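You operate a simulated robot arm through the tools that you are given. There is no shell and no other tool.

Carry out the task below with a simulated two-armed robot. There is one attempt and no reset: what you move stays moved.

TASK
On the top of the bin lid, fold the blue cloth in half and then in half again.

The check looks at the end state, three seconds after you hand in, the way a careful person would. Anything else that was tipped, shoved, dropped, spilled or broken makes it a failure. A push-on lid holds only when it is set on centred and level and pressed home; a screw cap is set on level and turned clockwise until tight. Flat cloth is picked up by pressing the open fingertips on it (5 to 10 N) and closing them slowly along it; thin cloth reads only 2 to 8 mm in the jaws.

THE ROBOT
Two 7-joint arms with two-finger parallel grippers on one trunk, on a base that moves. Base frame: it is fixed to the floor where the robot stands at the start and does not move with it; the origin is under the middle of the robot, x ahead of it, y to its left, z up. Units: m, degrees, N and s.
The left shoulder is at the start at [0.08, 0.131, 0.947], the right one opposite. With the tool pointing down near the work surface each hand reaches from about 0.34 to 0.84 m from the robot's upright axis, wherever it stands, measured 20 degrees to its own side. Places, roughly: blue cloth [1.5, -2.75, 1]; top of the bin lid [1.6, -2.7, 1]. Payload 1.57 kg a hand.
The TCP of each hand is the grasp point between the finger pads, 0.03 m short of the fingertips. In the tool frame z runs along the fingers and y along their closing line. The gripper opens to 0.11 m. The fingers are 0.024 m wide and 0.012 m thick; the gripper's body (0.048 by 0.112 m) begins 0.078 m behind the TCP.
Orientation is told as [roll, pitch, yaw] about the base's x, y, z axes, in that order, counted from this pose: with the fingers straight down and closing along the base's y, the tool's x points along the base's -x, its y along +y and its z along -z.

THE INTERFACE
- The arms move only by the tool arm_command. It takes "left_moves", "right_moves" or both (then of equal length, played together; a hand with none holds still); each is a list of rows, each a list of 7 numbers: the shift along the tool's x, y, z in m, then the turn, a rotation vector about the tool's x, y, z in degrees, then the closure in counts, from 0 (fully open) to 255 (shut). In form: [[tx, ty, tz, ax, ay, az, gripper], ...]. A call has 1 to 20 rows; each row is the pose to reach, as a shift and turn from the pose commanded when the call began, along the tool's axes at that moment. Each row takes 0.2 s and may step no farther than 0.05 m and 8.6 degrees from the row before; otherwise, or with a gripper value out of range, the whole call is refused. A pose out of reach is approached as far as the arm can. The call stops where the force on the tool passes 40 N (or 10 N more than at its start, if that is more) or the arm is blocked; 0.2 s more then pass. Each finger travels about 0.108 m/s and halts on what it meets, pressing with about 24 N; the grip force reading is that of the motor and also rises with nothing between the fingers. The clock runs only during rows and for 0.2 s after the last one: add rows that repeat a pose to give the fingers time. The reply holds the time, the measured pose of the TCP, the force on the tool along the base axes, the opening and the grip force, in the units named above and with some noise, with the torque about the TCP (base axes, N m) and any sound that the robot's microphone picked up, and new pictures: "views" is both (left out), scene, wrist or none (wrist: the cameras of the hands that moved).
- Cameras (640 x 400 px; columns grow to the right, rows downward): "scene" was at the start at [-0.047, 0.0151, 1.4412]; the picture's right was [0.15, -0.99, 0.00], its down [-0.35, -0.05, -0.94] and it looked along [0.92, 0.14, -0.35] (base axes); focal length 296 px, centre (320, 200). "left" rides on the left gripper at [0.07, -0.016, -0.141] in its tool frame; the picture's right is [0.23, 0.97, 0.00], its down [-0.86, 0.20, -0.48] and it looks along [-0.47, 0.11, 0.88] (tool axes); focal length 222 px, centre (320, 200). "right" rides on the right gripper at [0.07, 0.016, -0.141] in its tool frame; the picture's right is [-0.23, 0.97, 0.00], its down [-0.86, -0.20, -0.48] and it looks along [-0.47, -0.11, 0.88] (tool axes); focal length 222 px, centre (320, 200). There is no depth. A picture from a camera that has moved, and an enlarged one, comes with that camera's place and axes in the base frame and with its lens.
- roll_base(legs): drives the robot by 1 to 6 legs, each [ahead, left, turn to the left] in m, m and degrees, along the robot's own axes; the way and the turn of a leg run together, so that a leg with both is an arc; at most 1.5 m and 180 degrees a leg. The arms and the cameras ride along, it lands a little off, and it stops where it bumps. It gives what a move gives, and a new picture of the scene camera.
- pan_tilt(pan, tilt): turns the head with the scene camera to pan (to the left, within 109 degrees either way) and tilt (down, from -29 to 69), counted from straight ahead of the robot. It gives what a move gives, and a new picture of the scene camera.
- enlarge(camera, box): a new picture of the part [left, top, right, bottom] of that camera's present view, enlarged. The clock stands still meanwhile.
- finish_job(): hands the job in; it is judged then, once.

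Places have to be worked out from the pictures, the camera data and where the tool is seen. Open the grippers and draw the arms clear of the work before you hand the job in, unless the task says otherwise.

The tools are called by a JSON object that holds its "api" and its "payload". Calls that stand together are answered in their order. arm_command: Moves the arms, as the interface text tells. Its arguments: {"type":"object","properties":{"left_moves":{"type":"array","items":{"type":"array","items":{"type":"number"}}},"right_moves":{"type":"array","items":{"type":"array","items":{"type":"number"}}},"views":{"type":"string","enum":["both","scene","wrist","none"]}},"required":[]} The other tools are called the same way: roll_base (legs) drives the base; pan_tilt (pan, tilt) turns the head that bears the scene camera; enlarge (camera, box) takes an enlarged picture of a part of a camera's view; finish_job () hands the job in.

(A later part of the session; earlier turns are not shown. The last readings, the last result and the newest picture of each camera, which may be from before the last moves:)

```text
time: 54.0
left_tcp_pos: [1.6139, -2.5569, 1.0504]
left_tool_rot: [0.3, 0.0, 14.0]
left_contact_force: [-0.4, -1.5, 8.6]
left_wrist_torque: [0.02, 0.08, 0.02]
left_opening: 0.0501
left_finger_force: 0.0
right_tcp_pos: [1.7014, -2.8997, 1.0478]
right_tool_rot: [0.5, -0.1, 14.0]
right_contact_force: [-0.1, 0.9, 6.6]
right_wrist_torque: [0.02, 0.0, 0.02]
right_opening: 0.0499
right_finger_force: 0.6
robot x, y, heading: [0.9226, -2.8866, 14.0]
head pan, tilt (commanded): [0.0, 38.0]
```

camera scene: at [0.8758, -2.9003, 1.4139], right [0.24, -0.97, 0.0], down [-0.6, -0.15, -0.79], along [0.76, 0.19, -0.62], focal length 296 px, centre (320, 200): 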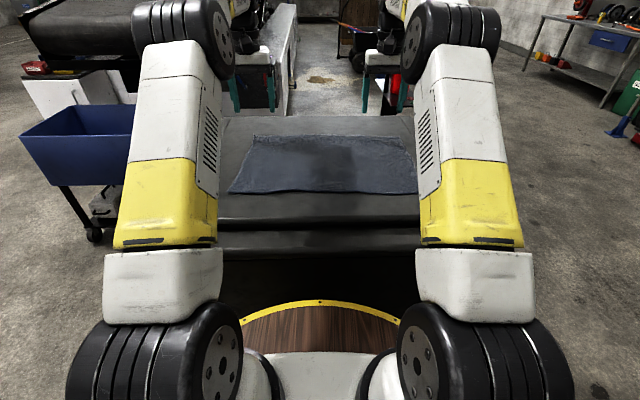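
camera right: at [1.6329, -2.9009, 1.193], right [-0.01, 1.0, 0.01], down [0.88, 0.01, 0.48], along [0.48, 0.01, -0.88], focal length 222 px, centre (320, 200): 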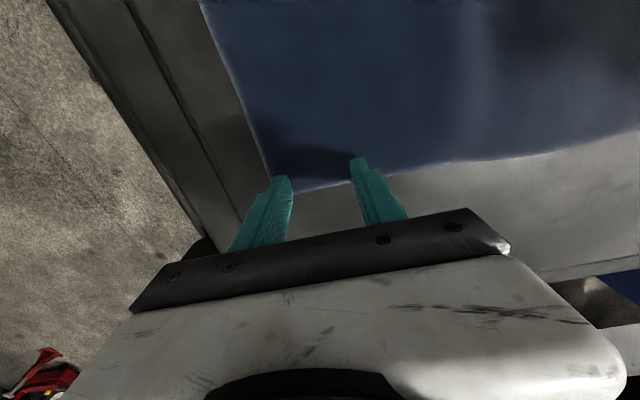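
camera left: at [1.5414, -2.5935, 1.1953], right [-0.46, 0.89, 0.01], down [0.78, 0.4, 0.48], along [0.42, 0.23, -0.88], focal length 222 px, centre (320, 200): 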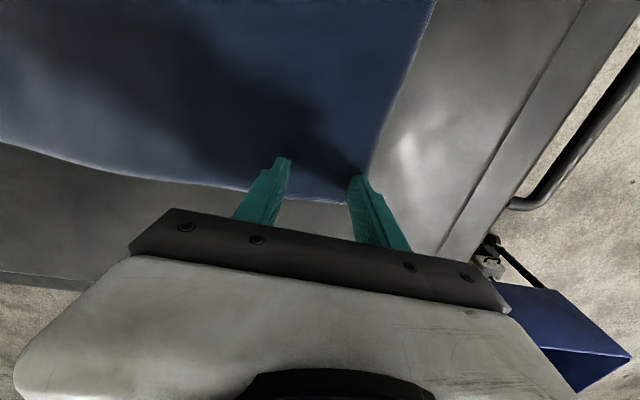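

Both are now balanced at 6.6–8.6 N. I close slowly, halfway first, then check.

{"api": "arm_command", "payload": {"left_moves": [[0, 0, 0, 0, 0, 0, 143], [0, 0, 0, 0, 0, 0, 147], [0, 0, 0, 0, 0, 0, 151], [0, 0, 0, 0, 0, 0, 155], [0, 0, 0, 0, 0, 0, 159], [0, 0, 0, 0, 0, 0, 163], [0, 0, 0, 0, 0, 0, 167], [0, 0, 0, 0, 0, 0, 171], [0, 0, 0, 0, 0, 0, 175], [0, 0, 0, 0, 0, 0, 179], [0, 0, 0, 0, 0, 0, 183], [0, 0, 0, 0, 0, 0, 187]], "right_moves": [[0, 0, 0, 0, 0, 0, 143], [0, 0, 0, 0, 0, 0, 147], [0, 0, 0, 0, 0, 0, 151], [0, 0, 0, 0, 0, 0, 155], [0, 0, 0, 0, 0, 0, 159], [0, 0, 0, 0, 0, 0, 163], [0, 0, 0, 0, 0, 0, 167], [0, 0, 0, 0, 0, 0, 171], [0, 0, 0, 0, 0, 0, 175], [0, 0, 0, 0, 0, 0, 179], [0, 0, 0, 0, 0, 0, 183], [0, 0, 0, 0, 0, 0, 187]], "views": "wrist"}}

```text
time: 56.6
left_tcp_pos: [1.6138, -2.5565, 1.0498]
left_tool_rot: [0.4, 0.0, 14.0]
left_contact_force: [-0.1, -0.2, 12.3]
left_wrist_torque: [-0.03, 0.01, 0.0]
left_opening: 0.0289
left_finger_force: 0.1
right_tcp_pos: [1.7008, -2.9009, 1.0477]
right_tool_rot: [0.4, 0.0, 14.1]
right_contact_force: [-0.1, -0.3, 10.6]
right_wrist_torque: [0.01, 0.04, 0.0]
right_opening: 0.0296
right_finger_force: 0.2
robot x, y, heading: [0.9259, -2.8897, 14.0]
head pan, tilt (commanded): [0.0, 38.0]
camera right: at [1.6294, -2.9027, 1.1885], right [-0.01, 1.0, 0.01], down [0.88, 0.01, 0.48], along [0.48, 0.01, -0.88], focal length 222 px, centre (320, 200)
camera left: at [1.55, -2.59, 1.1916], right [-0.46, 0.89, 0.01], down [0.78, 0.4, 0.48], along [0.42, 0.22, -0.88], focal length 222 px, centre (320, 200)
```

right: 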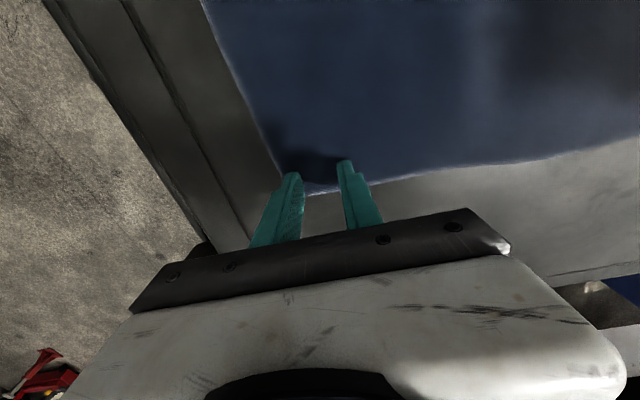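
left: 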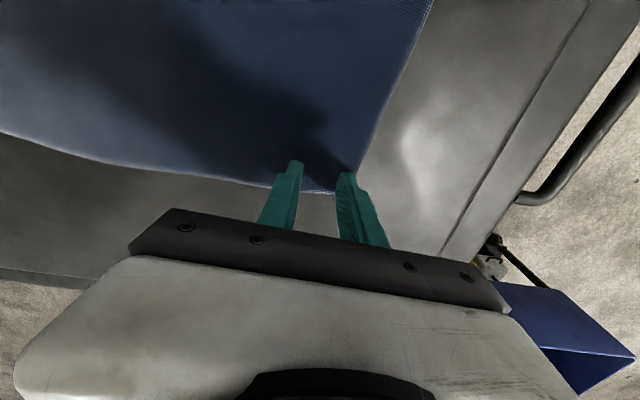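

The cloth edges are moving in with the outer fingers. I enlarge to see whether a ridge is forming between them.

{"api": "enlarge", "payload": {"camera": "right", "box": [250, 120, 410, 220]}}

{"api": "enlarge", "payload": {"camera": "left", "box": [240, 120, 400, 220]}}

```text
4.00 times, centred on (330, 170) of right
camera zoom: at [1.6294, -2.9027, 1.1885], right [-0.01, 1.0, 0.01], down [0.88, 0.01, 0.48], along [0.48, 0.01, -0.88], focal length 888 px, centre (280, 320)
```

zoom: 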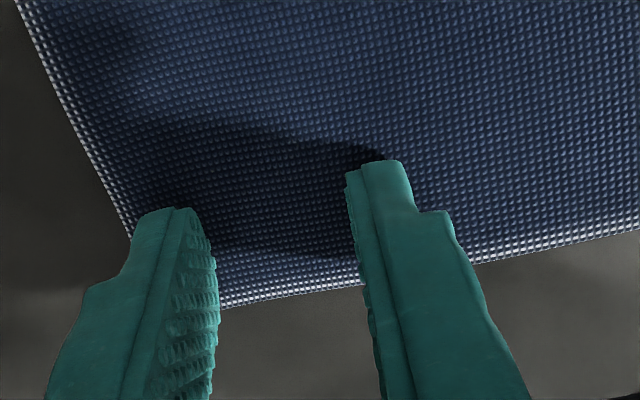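

```text
4.00 times, centred on (320, 170) of left
camera zoom: at [1.55, -2.59, 1.1916], right [-0.46, 0.89, 0.01], down [0.78, 0.4, 0.48], along [0.42, 0.22, -0.88], focal length 888 px, centre (320, 320)
```

zoom: 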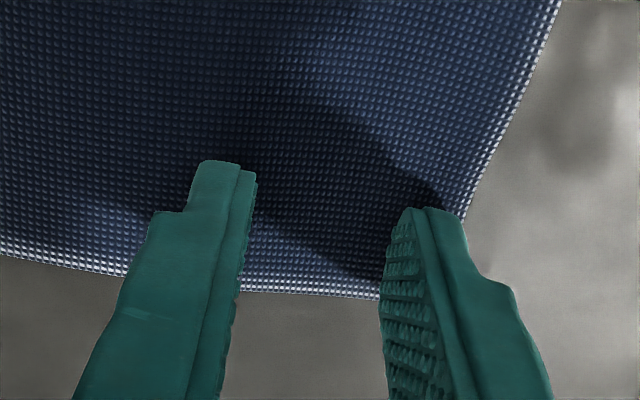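

No clear ridge yet, but both fingers press evenly at 11–12 N. I keep closing slowly to the end.

{"api": "arm_command", "payload": {"left_moves": [[0, 0, 0, 0, 0, 0, 191], [0, 0, 0, 0, 0, 0, 195], [0, 0, 0, 0, 0, 0, 199], [0, 0, 0, 0, 0, 0, 203], [0, 0, 0, 0, 0, 0, 207], [0, 0, 0, 0, 0, 0, 211], [0, 0, 0, 0, 0, 0, 215], [0, 0, 0, 0, 0, 0, 219], [0, 0, 0, 0, 0, 0, 223], [0, 0, 0, 0, 0, 0, 227], [0, 0, 0, 0, 0, 0, 231], [0, 0, 0, 0, 0, 0, 235], [0, 0, 0, 0, 0, 0, 239], [0, 0, 0, 0, 0, 0, 243], [0, 0, 0, 0, 0, 0, 247], [0, 0, 0, 0, 0, 0, 251], [0, 0, 0, 0, 0, 0, 255], [0, 0, 0, 0, 0, 0, 255], [0, 0, 0, 0, 0, 0, 255]], "right_moves": [[0, 0, 0, 0, 0, 0, 191], [0, 0, 0, 0, 0, 0, 195], [0, 0, 0, 0, 0, 0, 199], [0, 0, 0, 0, 0, 0, 203], [0, 0, 0, 0, 0, 0, 207], [0, 0, 0, 0, 0, 0, 211], [0, 0, 0, 0, 0, 0, 215], [0, 0, 0, 0, 0, 0, 219], [0, 0, 0, 0, 0, 0, 223], [0, 0, 0, 0, 0, 0, 227], [0, 0, 0, 0, 0, 0, 231], [0, 0, 0, 0, 0, 0, 235], [0, 0, 0, 0, 0, 0, 239], [0, 0, 0, 0, 0, 0, 243], [0, 0, 0, 0, 0, 0, 247], [0, 0, 0, 0, 0, 0, 251], [0, 0, 0, 0, 0, 0, 255], [0, 0, 0, 0, 0, 0, 255], [0, 0, 0, 0, 0, 0, 255]], "views": "wrist"}}

```text
time: 60.6
left_tcp_pos: [1.6134, -2.555, 1.0503]
left_tool_rot: [0.3, 0.0, 14.1]
left_contact_force: [-0.2, 0.8, 12.0]
left_wrist_torque: [0.02, 0.06, -0.03]
left_opening: 0.0
left_finger_force: 21.5
right_tcp_pos: [1.7003, -2.8992, 1.0463]
right_tool_rot: [0.3, 0.1, 14.1]
right_contact_force: [-0.1, -2.0, 11.7]
right_wrist_torque: [-0.05, 0.01, -0.02]
right_opening: 0.0001
right_finger_force: 21.5
robot x, y, heading: [0.9294, -2.8864, 14.0]
head pan, tilt (commanded): [0.0, 38.0]
camera right: at [1.6294, -2.9027, 1.1885], right [-0.01, 1.0, 0.01], down [0.88, 0.01, 0.48], along [0.48, 0.01, -0.88], focal length 222 px, centre (320, 200)
camera left: at [1.55, -2.59, 1.1916], right [-0.46, 0.89, 0.01], down [0.78, 0.4, 0.48], along [0.42, 0.22, -0.88], focal length 222 px, centre (320, 200)
```

right: 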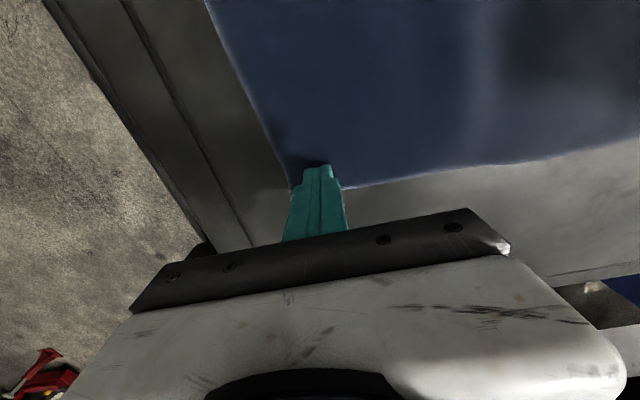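
left: 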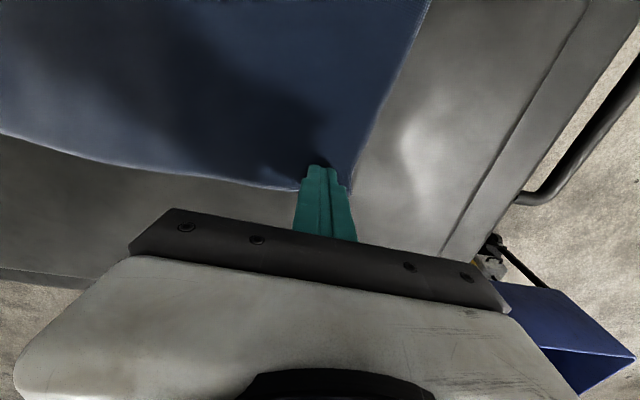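

Jaws are at 0 mm again with 12 N down. I enlarge to see what the cloth did under the closed fingers.

{"api": "enlarge", "payload": {"camera": "right", "box": [240, 110, 400, 210]}}

{"api": "enlarge", "payload": {"camera": "left", "box": [240, 110, 400, 210]}}

```text
4.00 times, centred on (320, 160) of right
camera zoom: at [1.6294, -2.9027, 1.1885], right [-0.01, 1.0, 0.01], down [0.88, 0.01, 0.48], along [0.48, 0.01, -0.88], focal length 888 px, centre (320, 360)
```

zoom: 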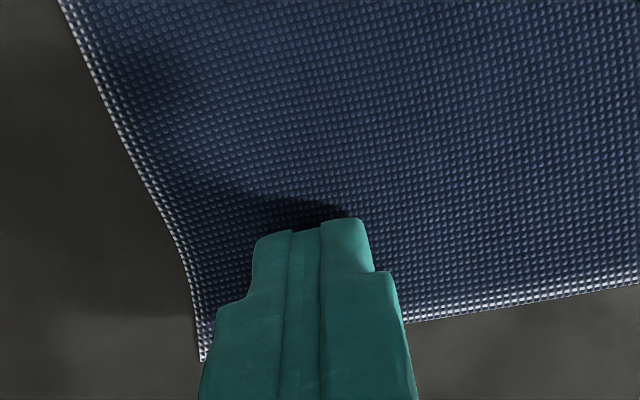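

```text
4.00 times, centred on (320, 160) of left
camera zoom: at [1.55, -2.59, 1.1916], right [-0.46, 0.89, 0.01], down [0.78, 0.4, 0.48], along [0.42, 0.22, -0.88], focal length 888 px, centre (320, 360)
```

zoom: 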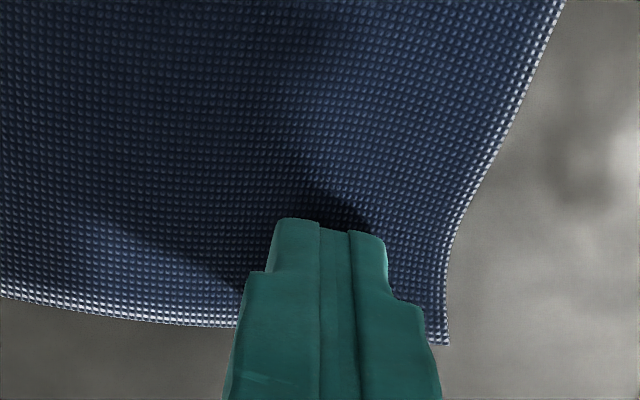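

The side hems are visibly drawn in around the fingertips, so I lift 2.5 cm slowly to test whether anything is held.

{"api": "arm_command", "payload": {"left_moves": [[0, 0, -0.005, 0, 0, 0, 255], [0, 0, -0.01, 0, 0, 0, 255], [0, 0, -0.018, 0, 0, 0, 255], [0, 0, -0.025, 0, 0, 0, 255]], "right_moves": [[0, 0, -0.005, 0, 0, 0, 255], [0, 0, -0.01, 0, 0, 0, 255], [0, 0, -0.018, 0, 0, 0, 255], [0, 0, -0.025, 0, 0, 0, 255]], "views": "wrist"}}

```text
time: 61.6
left_tcp_pos: [1.6139, -2.5562, 1.074]
left_tool_rot: [0.3, 0.1, 14.0]
left_contact_force: [-0.8, -0.8, 0.4]
left_wrist_torque: [0.03, -0.02, -0.03]
left_opening: 0.0
left_finger_force: 21.0
right_tcp_pos: [1.7005, -2.9, 1.0717]
right_tool_rot: [0.5, 0.0, 14.1]
right_contact_force: [0.0, -0.1, 0.1]
right_wrist_torque: [0.01, -0.01, -0.03]
right_opening: 0.0001
right_finger_force: 21.6
robot x, y, heading: [0.9265, -2.8873, 14.0]
head pan, tilt (commanded): [0.0, 38.0]
camera right: at [1.6301, -2.9032, 1.2128], right [-0.01, 1.0, 0.01], down [0.88, 0.01, 0.48], along [0.48, 0.01, -0.88], focal length 222 px, centre (320, 200)
camera left: at [1.5506, -2.5903, 1.2154], right [-0.46, 0.89, 0.01], down [0.78, 0.4, 0.48], along [0.42, 0.22, -0.88], focal length 222 px, centre (320, 200)
```

right: 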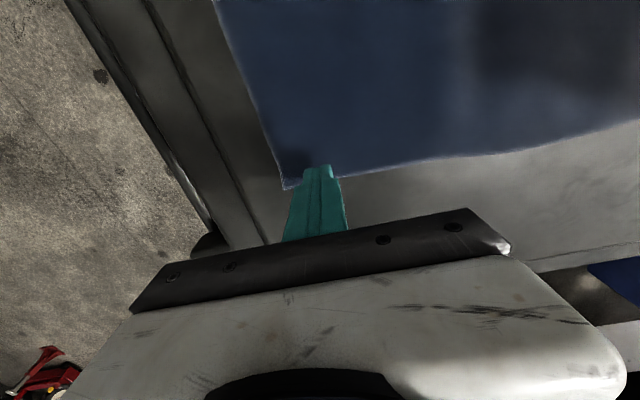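
left: 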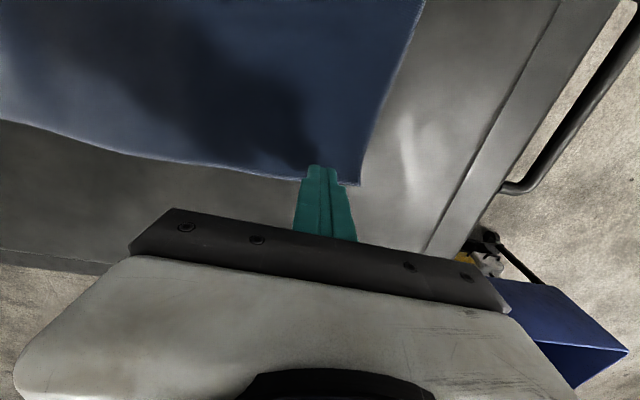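

Nothing came up and the cloth sprang back flat, so a 5 cm gap is too short to make it buckle. I open the jaws to 9 cm for a longer free span and set the hands again just above the cloth near the far corners.

{"api": "arm_command", "payload": {"left_moves": [[0, 0, -0.01, 0, 0, 0, 160], [0.005, -0.022, -0.01, 0, 0, 0, 46], [0.005, -0.022, -0.005, 0, 0, 0, 46], [0.005, -0.022, 0.01, 0, 0, 0, 46], [0.005, -0.022, 0.02, 0, 0, 0, 46], [0.005, -0.022, 0.0225, 0, 0, 0, 46], [0.005, -0.022, 0.0225, 0, 0, 0, 46]], "right_moves": [[0, 0, -0.01, 0, 0, 0, 160], [0.002, 0.0235, -0.01, 0, 0, 0, 46], [0.002, 0.0235, -0.005, 0, 0, 0, 46], [0.002, 0.0235, 0.01, 0, 0, 0, 46], [0.002, 0.0235, 0.02, 0, 0, 0, 46], [0.002, 0.0235, 0.0235, 0, 0, 0, 46], [0.002, 0.0235, 0.0235, 0, 0, 0, 46]], "views": "wrist"}}

```text
time: 63.2
left_tcp_pos: [1.6149, -2.5789, 1.0518]
left_tool_rot: [0.3, -0.1, 14.0]
left_contact_force: [-1.1, -0.4, 1.0]
left_wrist_torque: [0.04, 0.01, 0.01]
left_opening: 0.0905
left_finger_force: 0.1
right_tcp_pos: [1.6933, -2.8774, 1.0483]
right_tool_rot: [0.5, 0.0, 14.0]
right_contact_force: [0.4, 0.5, 0.1]
right_wrist_torque: [-0.01, 0.01, 0.01]
right_opening: 0.0899
right_finger_force: 0.0
robot x, y, heading: [0.9247, -2.8864, 13.9]
head pan, tilt (commanded): [0.0, 38.0]
camera right: at [1.6222, -2.8802, 1.1899], right [-0.01, 1.0, 0.01], down [0.88, 0.01, 0.48], along [0.48, 0.01, -0.88], focal length 222 px, centre (320, 200)
camera left: at [1.552, -2.613, 1.194], right [-0.46, 0.89, 0.01], down [0.78, 0.4, 0.48], along [0.42, 0.22, -0.88], focal length 222 px, centre (320, 200)
```

right: 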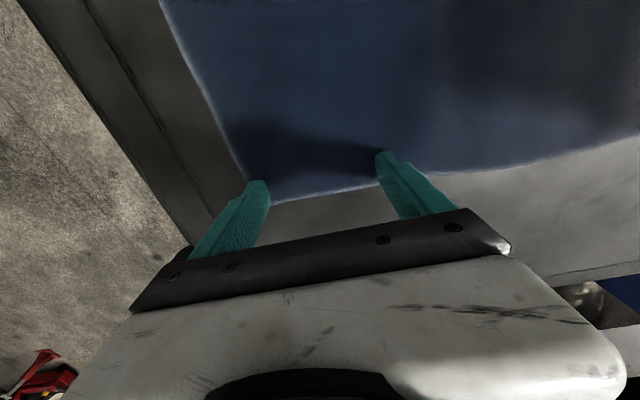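
left: 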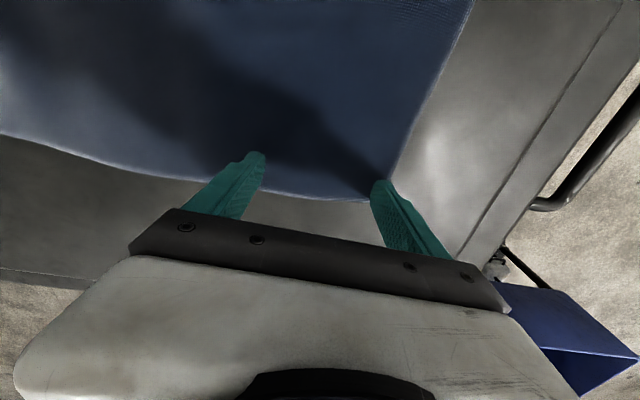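

The fingertips hover at the surface, inside the hems. I press down in tenths until both read about 8 N.

{"api": "arm_command", "payload": {"left_moves": [[0, 0, 0.0005, 0, 0, 0, 46], [0, 0, 0.001, 0, 0, 0, 46], [0, 0, 0.0015, 0, 0, 0, 46], [0, 0, 0.0015, 0, 0, 0, 46]], "right_moves": [[0, 0, 0.0005, 0, 0, 0, 46], [0, 0, 0.001, 0, 0, 0, 46], [0, 0, 0.0015, 0, 0, 0, 46], [0, 0, 0.0015, 0, 0, 0, 46]], "views": "none"}}

```text
time: 64.2
left_tcp_pos: [1.615, -2.5787, 1.0505]
left_tool_rot: [0.3, 0.0, 14.0]
left_contact_force: [0.1, 0.7, -0.6]
left_wrist_torque: [-0.01, 0.0, -0.02]
left_opening: 0.0901
left_finger_force: 0.0
right_tcp_pos: [1.6935, -2.8767, 1.0474]
right_tool_rot: [0.5, 0.0, 14.1]
right_contact_force: [-1.5, -1.2, 4.6]
right_wrist_torque: [-0.05, 0.03, -0.02]
right_opening: 0.0901
right_finger_force: 0.0
robot x, y, heading: [0.926, -2.8892, 14.1]
head pan, tilt (commanded): [0.0, 38.0]
```

{"api": "arm_command", "payload": {"left_moves": [[0, 0, 0.0005, 0, 0, 0, 46], [0, 0, 0.001, 0, 0, 0, 46], [0, 0, 0.0013, 0, 0, 0, 46], [0, 0, 0.0013, 0, 0, 0, 46]], "right_moves": [[0, 0, 0.0001, 0, 0, 0, 46], [0, 0, 0.0003, 0, 0, 0, 46], [0, 0, 0.0004, 0, 0, 0, 46], [0, 0, 0.0004, 0, 0, 0, 46]], "views": "none"}}

```text
time: 65.2
left_tcp_pos: [1.6153, -2.5777, 1.0502]
left_tool_rot: [0.2, -0.1, 14.0]
left_contact_force: [0.8, 1.9, 7.9]
left_wrist_torque: [0.24, 0.05, -0.06]
left_opening: 0.0903
left_finger_force: 0.1
right_tcp_pos: [1.693, -2.8787, 1.0479]
right_tool_rot: [0.5, -0.1, 14.0]
right_contact_force: [1.8, -1.3, 13.6]
right_wrist_torque: [-0.11, 0.03, 0.03]
right_opening: 0.0901
right_finger_force: 0.1
robot x, y, heading: [0.9263, -2.8879, 13.9]
head pan, tilt (commanded): [0.0, 38.0]
```

Left is loaded mostly on its outer finger, and right is well balanced at 13 N. I trim the left roll by -0.15° and ease the right up slightly.

{"api": "arm_command", "payload": {"left_moves": [[0, 0, 0, -0.15, 0, 0, 46], [0, 0, 0.0002, -0.15, 0, 0, 46], [0, 0, 0.0002, -0.15, 0, 0, 46]], "right_moves": [[0, 0, -0.0002, 0.05, 0, 0, 46], [0, 0, -0.0003, 0.05, 0, 0, 46], [0, 0, -0.0003, 0.05, 0, 0, 46]], "views": "none"}}

```text
time: 66.0
left_tcp_pos: [1.6144, -2.5802, 1.0499]
left_tool_rot: [0.5, -0.1, 14.1]
left_contact_force: [0.2, 3.4, 17.6]
left_wrist_torque: [-0.28, -0.09, 0.01]
left_opening: 0.0898
left_finger_force: 0.0
right_tcp_pos: [1.6924, -2.8775, 1.0478]
right_tool_rot: [0.4, -0.1, 14.0]
right_contact_force: [2.6, -1.1, 17.4]
right_wrist_torque: [0.11, -0.04, -0.01]
right_opening: 0.0902
right_finger_force: 0.0
robot x, y, heading: [0.928, -2.8907, 13.9]
head pan, tilt (commanded): [0.0, 38.0]
```

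Forces crept to 17 N on both. I ease both up 0.7 mm and trim the roll slightly.

{"api": "arm_command", "payload": {"left_moves": [[0, 0, -0.0004, 0.07, 0, 0, 46], [0, 0, -0.0007, 0.07, 0, 0, 46], [0, 0, -0.0007, 0.07, 0, 0, 46]], "right_moves": [[0, 0, -0.0004, -0.02, 0, 0, 46], [0, 0, -0.0007, -0.02, 0, 0, 46], [0, 0, -0.0007, -0.02, 0, 0, 46]], "views": "none"}}

```text
time: 66.8
left_tcp_pos: [1.6156, -2.5786, 1.0501]
left_tool_rot: [0.4, 0.0, 14.0]
left_contact_force: [2.1, 2.4, 17.4]
left_wrist_torque: [0.13, -0.08, -0.01]
left_opening: 0.09
left_finger_force: 0.0
right_tcp_pos: [1.6928, -2.8759, 1.0478]
right_tool_rot: [0.5, 0.0, 14.0]
right_contact_force: [1.3, 0.2, 12.2]
right_wrist_torque: [0.03, -0.06, 0.0]
right_opening: 0.0901
right_finger_force: 0.0
robot x, y, heading: [0.9298, -2.8866, 14.1]
head pan, tilt (commanded): [0.0, 38.0]
```

{"api": "arm_command", "payload": {"left_moves": [[0, 0, -0.0004, 0, 0, 0, 46], [0, 0, -0.0008, 0, 0, 0, 46], [0, 0, -0.0008, 0, 0, 0, 46]], "right_moves": [[0, 0, -0.0002, 0, 0, 0, 46], [0, 0, -0.0003, 0, 0, 0, 46], [0, 0, -0.0003, 0, 0, 0, 46]], "views": "none"}}

```text
time: 67.6
left_tcp_pos: [1.6144, -2.5793, 1.0505]
left_tool_rot: [0.5, -0.1, 14.0]
left_contact_force: [0.8, 0.4, 12.1]
left_wrist_torque: [0.06, -0.09, -0.04]
left_opening: 0.0898
left_finger_force: 0.1
right_tcp_pos: [1.6925, -2.8768, 1.0478]
right_tool_rot: [0.3, 0.0, 14.0]
right_contact_force: [-1.4, 0.0, 4.1]
right_wrist_torque: [0.03, 0.02, 0.0]
right_opening: 0.0902
right_finger_force: 0.0
robot x, y, heading: [0.9232, -2.8873, 13.8]
head pan, tilt (commanded): [0.0, 38.0]
```

Left is balanced at 12 N and right at 4 N. I nudge them and begin the slow close, first from 9 cm to about 5.5 cm.

{"api": "arm_command", "payload": {"left_moves": [[0, 0, -0.0002, 0, 0, 0, 46], [0, 0, -0.0002, 0, 0, 0, 51], [0, 0, -0.0002, 0, 0, 0, 56], [0, 0, -0.0002, 0, 0, 0, 61], [0, 0, -0.0002, 0, 0, 0, 66], [0, 0, -0.0002, 0, 0, 0, 71], [0, 0, -0.0002, 0, 0, 0, 76], [0, 0, -0.0002, 0, 0, 0, 81], [0, 0, -0.0002, 0, 0, 0, 86], [0, 0, -0.0002, 0, 0, 0, 91], [0, 0, -0.0002, 0, 0, 0, 96], [0, 0, -0.0002, 0, 0, 0, 101], [0, 0, -0.0002, 0, 0, 0, 106], [0, 0, -0.0002, 0, 0, 0, 111], [0, 0, -0.0002, 0, 0, 0, 116], [0, 0, -0.0002, 0, 0, 0, 121], [0, 0, -0.0002, 0, 0, 0, 126]], "right_moves": [[0, 0, 0.0004, 0, 0, 0, 46], [0, 0, 0.0004, 0, 0, 0, 51], [0, 0, 0.0004, 0, 0, 0, 56], [0, 0, 0.0004, 0, 0, 0, 61], [0, 0, 0.0004, 0, 0, 0, 66], [0, 0, 0.0004, 0, 0, 0, 71], [0, 0, 0.0004, 0, 0, 0, 76], [0, 0, 0.0004, 0, 0, 0, 81], [0, 0, 0.0004, 0, 0, 0, 86], [0, 0, 0.0004, 0, 0, 0, 91], [0, 0, 0.0004, 0, 0, 0, 96], [0, 0, 0.0004, 0, 0, 0, 101], [0, 0, 0.0004, 0, 0, 0, 106], [0, 0, 0.0004, 0, 0, 0, 111], [0, 0, 0.0004, 0, 0, 0, 116], [0, 0, 0.0004, 0, 0, 0, 121], [0, 0, 0.0004, 0, 0, 0, 126]], "views": "wrist"}}

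{"api": "enlarge", "payload": {"camera": "right", "box": [230, 110, 410, 222]}}

{"api": "enlarge", "payload": {"camera": "left", "box": [230, 110, 410, 222]}}

```text
time: 71.2
left_tcp_pos: [1.6157, -2.5787, 1.051]
left_tool_rot: [0.3, 0.0, 14.1]
left_contact_force: [0.7, 1.1, -0.3]
left_wrist_torque: [-0.02, -0.01, 0.05]
left_opening: 0.0556
left_finger_force: 0.0
right_tcp_pos: [1.6932, -2.8769, 1.0492]
right_tool_rot: [0.4, -0.1, 13.9]
right_contact_force: [0.6, -0.9, 0.4]
right_wrist_torque: [-0.01, 0.01, -0.04]
right_opening: 0.0553
right_finger_force: 0.2
robot x, y, heading: [0.9249, -2.8857, 14.1]
head pan, tilt (commanded): [0.0, 38.0]
camera right: at [1.6224, -2.8798, 1.1891], right [-0.01, 1.0, 0.01], down [0.88, 0.01, 0.48], along [0.48, 0.01, -0.88], focal length 222 px, centre (320, 200)
camera left: at [1.5515, -2.6129, 1.192], right [-0.46, 0.89, 0.01], down [0.78, 0.4, 0.48], along [0.42, 0.22, -0.88], focal length 222 px, centre (320, 200)
```

right: 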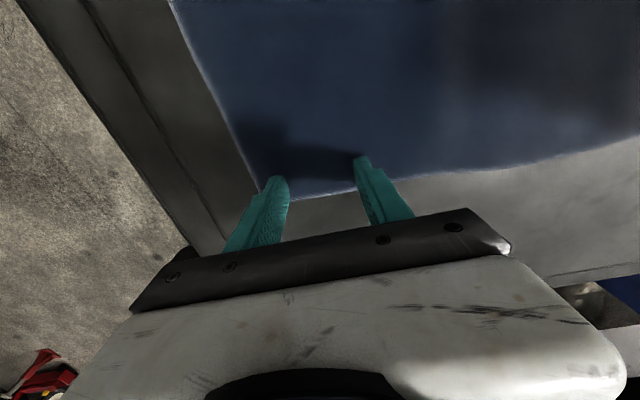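
left: 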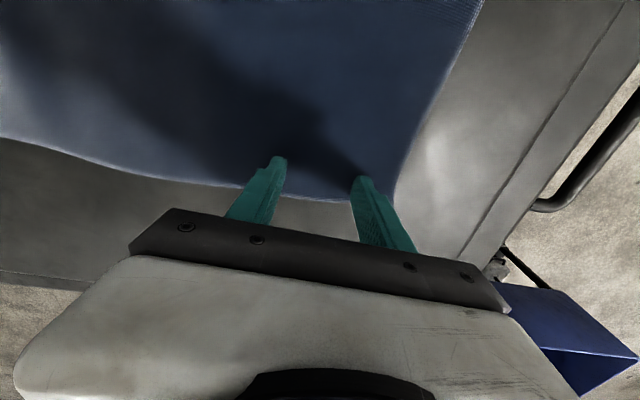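

```text
3.56 times, centred on (320, 166) of right
camera zoom: at [1.6224, -2.8798, 1.1891], right [-0.01, 1.0, 0.01], down [0.88, 0.01, 0.48], along [0.48, 0.01, -0.88], focal length 790 px, centre (320, 321)
```

zoom: 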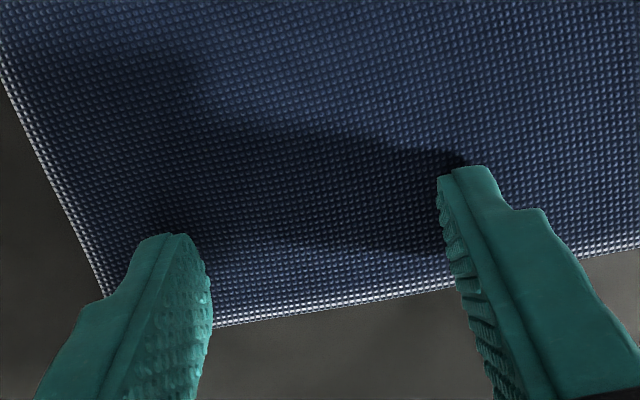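

```text
3.56 times, centred on (320, 166) of left
camera zoom: at [1.5515, -2.6129, 1.192], right [-0.46, 0.89, 0.01], down [0.78, 0.4, 0.48], along [0.42, 0.22, -0.88], focal length 790 px, centre (320, 321)
```

zoom: 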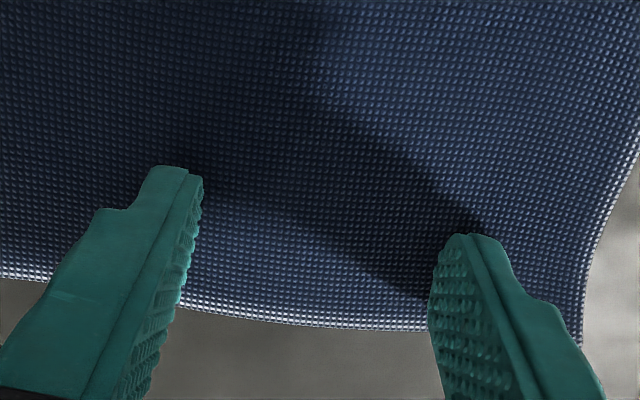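

Closing unloaded both hands to 0 N, so the fingers just skated and a steady press has to be kept. At the present 5.5 cm gap I re-press and will close in short steps, correcting the force as I go.

{"api": "arm_command", "payload": {"left_moves": [[0, 0, 0.0004, 0, 0, 0, 126], [0, 0, 0.0008, 0, 0, 0, 126], [0, 0, 0.0008, 0, 0, 0, 126]], "right_moves": [[0, 0, 0.0004, 0, 0, 0, 126], [0, 0, 0.0008, 0, 0, 0, 126], [0, 0, 0.0008, 0, 0, 0, 126]], "views": "none"}}

```text
time: 72.0
left_tcp_pos: [1.6162, -2.5793, 1.0514]
left_tool_rot: [0.4, 0.0, 14.0]
left_contact_force: [-1.5, -0.1, 2.8]
left_wrist_torque: [0.09, 0.01, -0.01]
left_opening: 0.0555
left_finger_force: 0.0
right_tcp_pos: [1.6929, -2.8787, 1.0472]
right_tool_rot: [0.4, 0.0, 14.0]
right_contact_force: [2.5, 0.2, 7.8]
right_wrist_torque: [0.04, -0.01, -0.01]
right_opening: 0.0554
right_finger_force: 0.0
robot x, y, heading: [0.9247, -2.8898, 14.1]
head pan, tilt (commanded): [0.0, 38.0]
```

{"api": "arm_command", "payload": {"left_moves": [[0, 0, 0.0003, 0, 0, 0, 126], [0, 0, 0.0006, 0, 0, 0, 126], [0, 0, 0.0006, 0, 0, 0, 130], [0, 0, 0.0006, 0, 0, 0, 134]], "right_moves": [[0, 0, 0.0001, 0, 0, 0, 126], [0, 0, 0.0001, 0, 0, 0, 126], [0, 0, 0.0001, 0, 0, 0, 130], [0, 0, 0.0001, 0, 0, 0, 134]], "views": "none"}}

```text
time: 73.0
left_tcp_pos: [1.6153, -2.5793, 1.0493]
left_tool_rot: [0.4, -0.1, 14.0]
left_contact_force: [2.5, -1.0, 12.1]
left_wrist_torque: [0.17, -0.01, -0.04]
left_opening: 0.052
left_finger_force: 0.0
right_tcp_pos: [1.6933, -2.8785, 1.0473]
right_tool_rot: [0.4, -0.2, 13.9]
right_contact_force: [-1.0, 0.2, 14.0]
right_wrist_torque: [-0.05, -0.03, -0.02]
right_opening: 0.0519
right_finger_force: 0.1
robot x, y, heading: [0.926, -2.8889, 13.8]
head pan, tilt (commanded): [0.0, 38.0]
```

Both now press at 12–14 N. I close a little further and check the force and view.

{"api": "arm_command", "payload": {"left_moves": [[0, 0, 0, -0.05, 0, 0, 138], [0, 0, 0, -0.05, 0, 0, 142], [0, 0, 0, -0.05, 0, 0, 146], [0, 0, 0, -0.05, 0, 0, 150]], "right_moves": [[0, 0, 0, 0, 0, 0, 138], [0, 0, 0, 0, 0, 0, 142], [0, 0, 0, 0, 0, 0, 146], [0, 0, 0, 0, 0, 0, 150]], "views": "none"}}

{"api": "enlarge", "payload": {"camera": "right", "box": [230, 110, 410, 222]}}

{"api": "enlarge", "payload": {"camera": "left", "box": [230, 110, 410, 222]}}

```text
time: 74.0
left_tcp_pos: [1.6138, -2.5794, 1.0509]
left_tool_rot: [0.4, 0.0, 14.0]
left_contact_force: [0.4, -1.4, 12.6]
left_wrist_torque: [0.01, 0.0, -0.02]
left_opening: 0.0456
left_finger_force: 0.4
right_tcp_pos: [1.6928, -2.877, 1.0476]
right_tool_rot: [0.4, -0.1, 14.0]
right_contact_force: [-0.5, 2.5, 15.6]
right_wrist_torque: [0.02, -0.02, -0.02]
right_opening: 0.0459
right_finger_force: 0.0
robot x, y, heading: [0.9249, -2.8887, 13.8]
head pan, tilt (commanded): [0.0, 38.0]
```

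```text
3.56 times, centred on (320, 166) of right
camera zoom: at [1.6218, -2.88, 1.1886], right [-0.01, 1.0, 0.01], down [0.88, 0.01, 0.48], along [0.48, 0.01, -0.88], focal length 790 px, centre (320, 321)
```

zoom: 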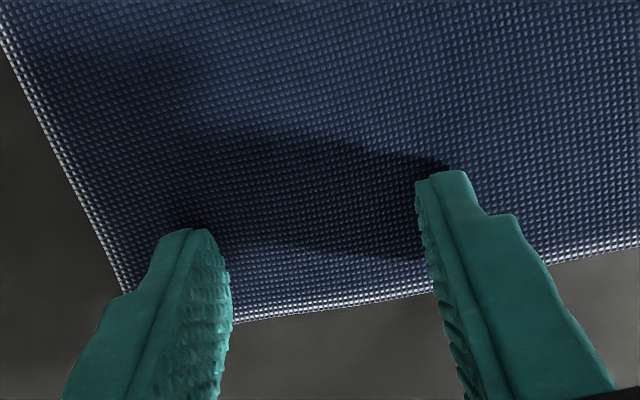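

```text
3.56 times, centred on (320, 166) of left
camera zoom: at [1.5506, -2.6135, 1.1913], right [-0.46, 0.89, 0.01], down [0.78, 0.4, 0.48], along [0.42, 0.22, -0.88], focal length 790 px, centre (320, 321)
```

zoom: 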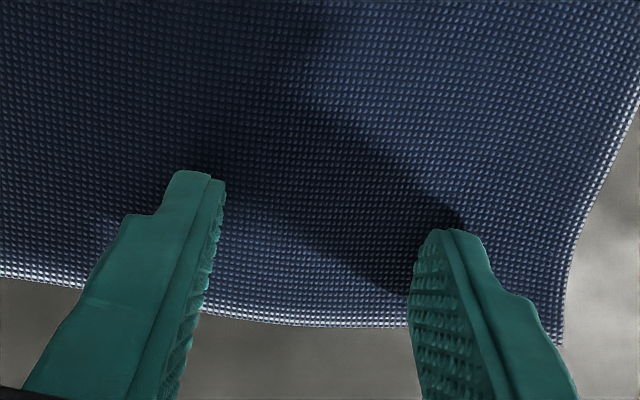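

Pressing stays even at 12–16 N and the hems are following the outer fingers. I zoom in tightly on the patch between the fingers to see whether the weave is bunching.

{"api": "enlarge", "payload": {"camera": "left", "box": [278, 160, 358, 210]}}

{"api": "enlarge", "payload": {"camera": "right", "box": [282, 155, 362, 205]}}

```text
8.00 times, centred on (318, 185) of left
camera zoom: at [1.5506, -2.6135, 1.1913], right [-0.46, 0.89, 0.01], down [0.78, 0.4, 0.48], along [0.42, 0.22, -0.88], focal length 1777 px, centre (336, 320)
```

zoom: 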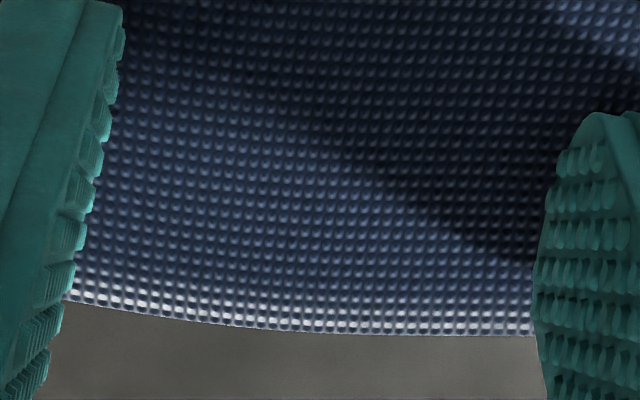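

```text
8.00 times, centred on (322, 180) of right
camera zoom: at [1.6218, -2.88, 1.1886], right [-0.01, 1.0, 0.01], down [0.88, 0.01, 0.48], along [0.48, 0.01, -0.88], focal length 1777 px, centre (304, 360)
```

zoom: 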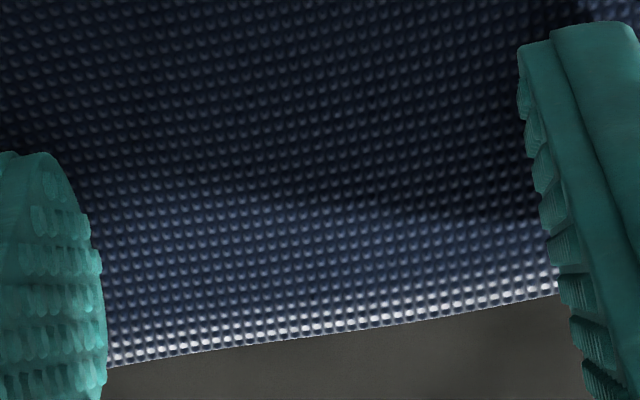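

The weave is compressing about 20% next to the outer fingers but slips before it buckles. A longer span buckles far more easily, so I lift, open almost fully to 10.5 cm, and will repeat the press while holding the force through the close.

{"api": "arm_command", "payload": {"left_moves": [[0, 0, -0.008, 0, 0, 0, 150], [0, -0.005, -0.01, 0, 0, 0, 60], [0, -0.005, -0.01, 0, 0, 0, 12], [0, -0.005, -0.005, 0, 0, 0, 12], [0, -0.005, -0.002, 0, 0, 0, 12], [0, -0.005, -0.001, 0, 0, 0, 12], [0, -0.005, -0.001, 0, 0, 0, 12]], "right_moves": [[0, 0, -0.008, 0, 0, 0, 150], [0, 0.004, -0.01, 0, 0, 0, 60], [0, 0.004, -0.01, 0, 0, 0, 12], [0, 0.004, -0.005, 0, 0, 0, 12], [0, 0.004, -0.002, 0, 0, 0, 12], [0, 0.004, -0.001, 0, 0, 0, 12], [0, 0.004, -0.001, 0, 0, 0, 12]], "views": "wrist"}}

```text
time: 75.6
left_tcp_pos: [1.6153, -2.5826, 1.0515]
left_tool_rot: [0.5, -0.1, 14.1]
left_contact_force: [0.7, 0.5, -0.3]
left_wrist_torque: [-0.04, 0.0, -0.01]
left_opening: 0.1047
left_finger_force: 0.0
right_tcp_pos: [1.6922, -2.8723, 1.0471]
right_tool_rot: [0.4, 0.0, 14.0]
right_contact_force: [-1.4, 0.4, 2.6]
right_wrist_torque: [-0.02, 0.04, 0.02]
right_opening: 0.1047
right_finger_force: 0.0
robot x, y, heading: [0.9269, -2.8883, 13.9]
head pan, tilt (commanded): [0.0, 38.0]
camera right: at [1.6217, -2.876, 1.1889], right [-0.01, 1.0, 0.01], down [0.88, 0.01, 0.48], along [0.48, 0.01, -0.88], focal length 222 px, centre (320, 200)
camera left: at [1.5524, -2.6176, 1.1918], right [-0.46, 0.89, 0.01], down [0.78, 0.4, 0.48], along [0.42, 0.22, -0.88], focal length 222 px, centre (320, 200)
```

right: 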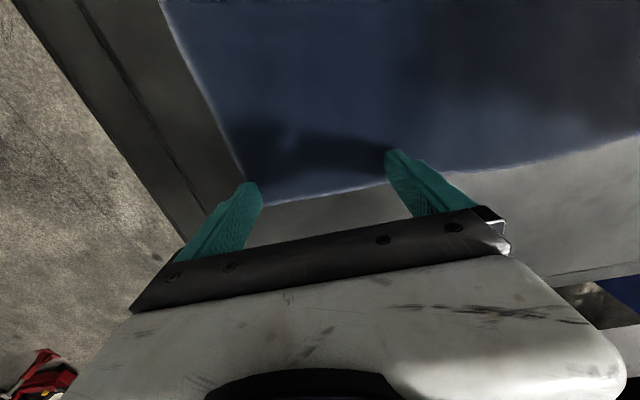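
left: 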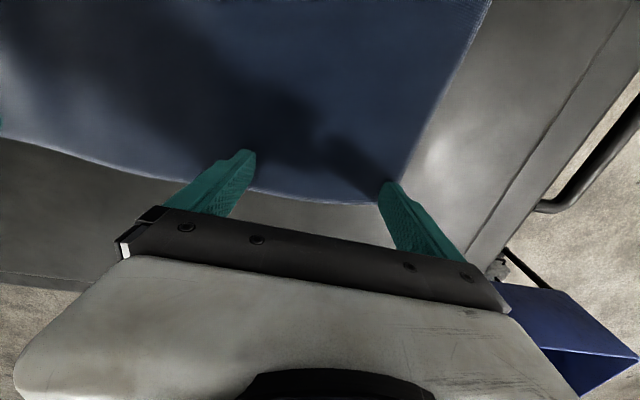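

{"api": "arm_command", "payload": {"left_moves": [[0, 0, 0, 0, 0, 0, 12], [0, 0, 0, 0, 0, 0, 12], [0, 0, 0.0006, 0, 0, 0, 12], [0, 0, 0.0012, 0, 0, 0, 12], [0, 0, 0.0012, 0, 0, 0, 12]], "right_moves": [[0, 0, -0.003, 0, 0, 0, 12], [0, 0.007, -0.003, 0, 0, 0, 12], [0, 0.007, -0.0003, 0, 0, 0, 12], [0, 0.007, 0.0003, 0, 0, 0, 12], [0, 0.007, 0.0003, 0, 0, 0, 12]], "views": "none"}}

```text
time: 76.8
left_tcp_pos: [1.6174, -2.5835, 1.0499]
left_tool_rot: [0.3, -0.1, 14.1]
left_contact_force: [-1.2, 0.1, 7.3]
left_wrist_torque: [-0.1, -0.03, 0.01]
left_opening: 0.105
left_finger_force: 0.0
right_tcp_pos: [1.6904, -2.8659, 1.0468]
right_tool_rot: [0.3, -0.1, 14.0]
right_contact_force: [-0.8, -0.2, 5.2]
right_wrist_torque: [-0.02, 0.05, -0.04]
right_opening: 0.1046
right_finger_force: 0.0
robot x, y, heading: [0.9244, -2.8869, 13.8]
head pan, tilt (commanded): [0.0, 38.0]
```

Both are balanced at 5–7 N with a 10.5 cm span. I start closing slowly, adding a trace of downward bias.

{"api": "arm_command", "payload": {"left_moves": [[0, 0, 0.0002, 0.03, 0, 0, 12], [0, 0, 0.0002, 0.03, 0, 0, 16], [0, 0, 0.0002, 0.03, 0, 0, 20], [0, 0, 0.0003, 0.03, 0, 0, 24], [0, 0, 0.0003, 0.03, 0, 0, 28], [0, 0, 0.0003, 0.03, 0, 0, 32]], "right_moves": [[0, 0, 0.0003, 0, 0, 0, 12], [0, 0, 0.0004, 0, 0, 0, 16], [0, 0, 0.0004, 0, 0, 0, 20], [0, 0, 0.0005, 0, 0, 0, 24], [0, 0, 0.0005, 0, 0, 0, 28], [0, 0, 0.0005, 0, 0, 0, 32]], "views": "none"}}

```text
time: 78.2
left_tcp_pos: [1.6157, -2.5843, 1.05]
left_tool_rot: [0.4, -0.1, 14.0]
left_contact_force: [2.0, -1.0, 18.1]
left_wrist_torque: [0.17, 0.0, 0.0]
left_opening: 0.0958
left_finger_force: 0.0
right_tcp_pos: [1.6901, -2.8672, 1.0482]
right_tool_rot: [0.4, -0.1, 13.9]
right_contact_force: [-0.3, 2.1, 14.6]
right_wrist_torque: [-0.14, -0.05, -0.02]
right_opening: 0.0951
right_finger_force: 0.0
robot x, y, heading: [0.9296, -2.8884, 13.9]
head pan, tilt (commanded): [0.0, 38.0]
```

{"api": "arm_command", "payload": {"left_moves": [[0, 0, -0.0003, -0.03, 0, 0, 36], [0, 0, -0.0003, -0.03, 0, 0, 40], [0, 0, -0.0003, -0.03, 0, 0, 44], [0, 0, -0.0003, -0.03, 0, 0, 48], [0, 0, -0.0003, -0.03, 0, 0, 52], [0, 0, -0.0003, -0.03, 0, 0, 56]], "right_moves": [[0, 0, -0.0001, 0.03, 0, 0, 36], [0, 0, -0.0001, 0.03, 0, 0, 40], [0, 0, -0.0001, 0.03, 0, 0, 44], [0, 0, -0.0001, 0.03, 0, 0, 48], [0, 0, -0.0001, 0.03, 0, 0, 52], [0, 0, -0.0001, 0.03, 0, 0, 56]], "views": "wrist"}}

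{"api": "enlarge", "payload": {"camera": "right", "box": [240, 110, 400, 210]}}

{"api": "enlarge", "payload": {"camera": "left", "box": [240, 110, 400, 210]}}

```text
time: 79.6
left_tcp_pos: [1.6146, -2.5822, 1.0497]
left_tool_rot: [0.6, -0.2, 13.9]
left_contact_force: [0.6, -1.1, 21.2]
left_wrist_torque: [-0.28, -0.13, -0.05]
left_opening: 0.0865
left_finger_force: 0.2
right_tcp_pos: [1.6893, -2.8671, 1.0472]
right_tool_rot: [0.4, -0.1, 14.0]
right_contact_force: [-1.4, 2.6, 18.3]
right_wrist_torque: [0.21, 0.11, -0.02]
right_opening: 0.0861
right_finger_force: 0.3
robot x, y, heading: [0.9267, -2.8878, 14.1]
head pan, tilt (commanded): [0.0, 38.0]
camera right: at [1.6178, -2.8693, 1.1886], right [-0.01, 1.0, 0.01], down [0.88, 0.01, 0.48], along [0.48, 0.01, -0.88], focal length 222 px, centre (320, 200)
camera left: at [1.5516, -2.6179, 1.1912], right [-0.46, 0.89, 0.01], down [0.78, 0.4, 0.48], along [0.43, 0.23, -0.88], focal length 222 px, centre (320, 200)
```

right: 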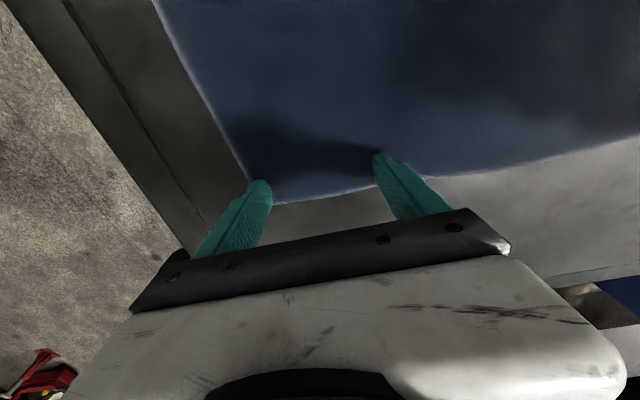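
left: 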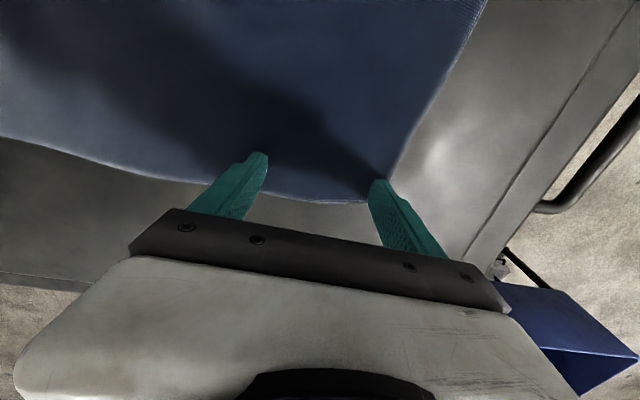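

```text
4.00 times, centred on (320, 160) of right
camera zoom: at [1.6178, -2.8693, 1.1886], right [-0.01, 1.0, 0.01], down [0.88, 0.01, 0.48], along [0.48, 0.01, -0.88], focal length 888 px, centre (320, 360)
```

zoom: 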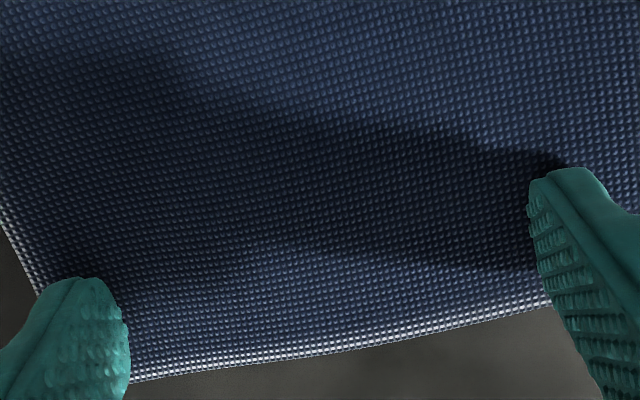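

```text
4.00 times, centred on (320, 160) of left
camera zoom: at [1.5516, -2.6179, 1.1912], right [-0.46, 0.89, 0.01], down [0.78, 0.4, 0.48], along [0.43, 0.23, -0.88], focal length 888 px, centre (320, 360)
```

zoom: 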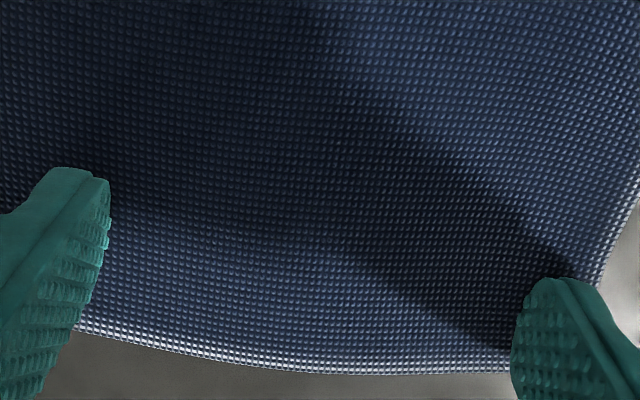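

The hem between the fingers is beginning to bow. I ease the press a bit and continue the slow close to about 6 cm.

{"api": "arm_command", "payload": {"left_moves": [[0, 0, -0.0004, 0.05, 0, 0, 60], [0, 0, -0.0004, 0.05, 0, 0, 64], [0, 0, -0.0004, 0.05, 0, 0, 68], [0, 0, -0.0004, 0.05, 0, 0, 72], [0, 0, -0.0004, 0.05, 0, 0, 76], [0, 0, -0.0004, 0.05, 0, 0, 80], [0, 0, -0.0004, 0.05, 0, 0, 84], [0, 0, -0.0004, 0.05, 0, 0, 88]], "right_moves": [[0, 0, -0.0003, -0.04, 0, 0, 60], [0, 0, -0.0003, -0.04, 0, 0, 64], [0, 0, -0.0003, -0.04, 0, 0, 68], [0, 0, -0.0003, -0.04, 0, 0, 72], [0, 0, -0.0003, -0.04, 0, 0, 76], [0, 0, -0.0003, -0.04, 0, 0, 80], [0, 0, -0.0003, -0.04, 0, 0, 84], [0, 0, -0.0003, -0.04, 0, 0, 88]], "views": "none"}}

{"api": "enlarge", "payload": {"camera": "right", "box": [240, 110, 400, 210]}}

{"api": "enlarge", "payload": {"camera": "left", "box": [240, 110, 400, 210]}}

```text
time: 81.4
left_tcp_pos: [1.6149, -2.5849, 1.0504]
left_tool_rot: [0.4, 0.0, 14.0]
left_contact_force: [0.1, -3.1, 19.5]
left_wrist_torque: [0.06, 0.03, -0.04]
left_opening: 0.0727
left_finger_force: 0.6
right_tcp_pos: [1.6902, -2.866, 1.0478]
right_tool_rot: [0.5, -0.1, 14.0]
right_contact_force: [-0.1, 4.3, 15.6]
right_wrist_torque: [-0.03, 0.02, -0.01]
right_opening: 0.0724
right_finger_force: 1.4
robot x, y, heading: [0.9263, -2.8871, 14.2]
head pan, tilt (commanded): [0.0, 38.0]
```

```text
4.00 times, centred on (320, 160) of right
camera zoom: at [1.618, -2.8689, 1.1887], right [-0.02, 1.0, 0.01], down [0.88, 0.01, 0.48], along [0.48, 0.01, -0.88], focal length 888 px, centre (320, 360)
```

zoom: 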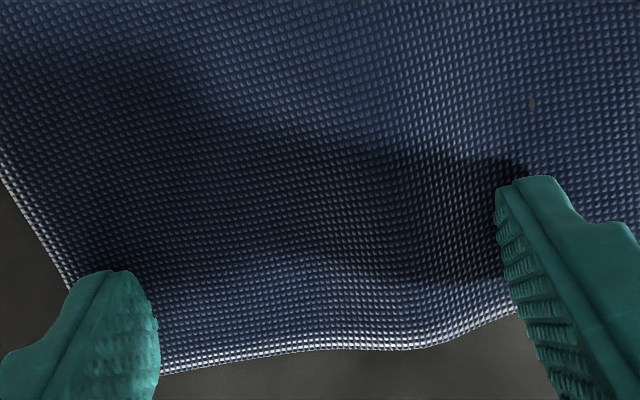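

```text
4.00 times, centred on (320, 160) of left
camera zoom: at [1.5517, -2.6181, 1.1912], right [-0.46, 0.89, 0.01], down [0.78, 0.4, 0.48], along [0.43, 0.22, -0.88], focal length 888 px, centre (320, 360)
```

zoom: 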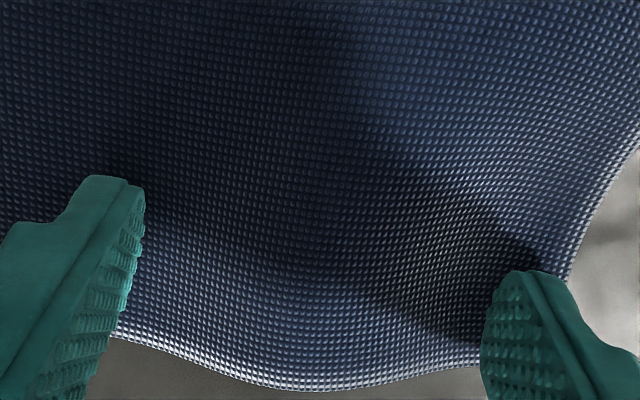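

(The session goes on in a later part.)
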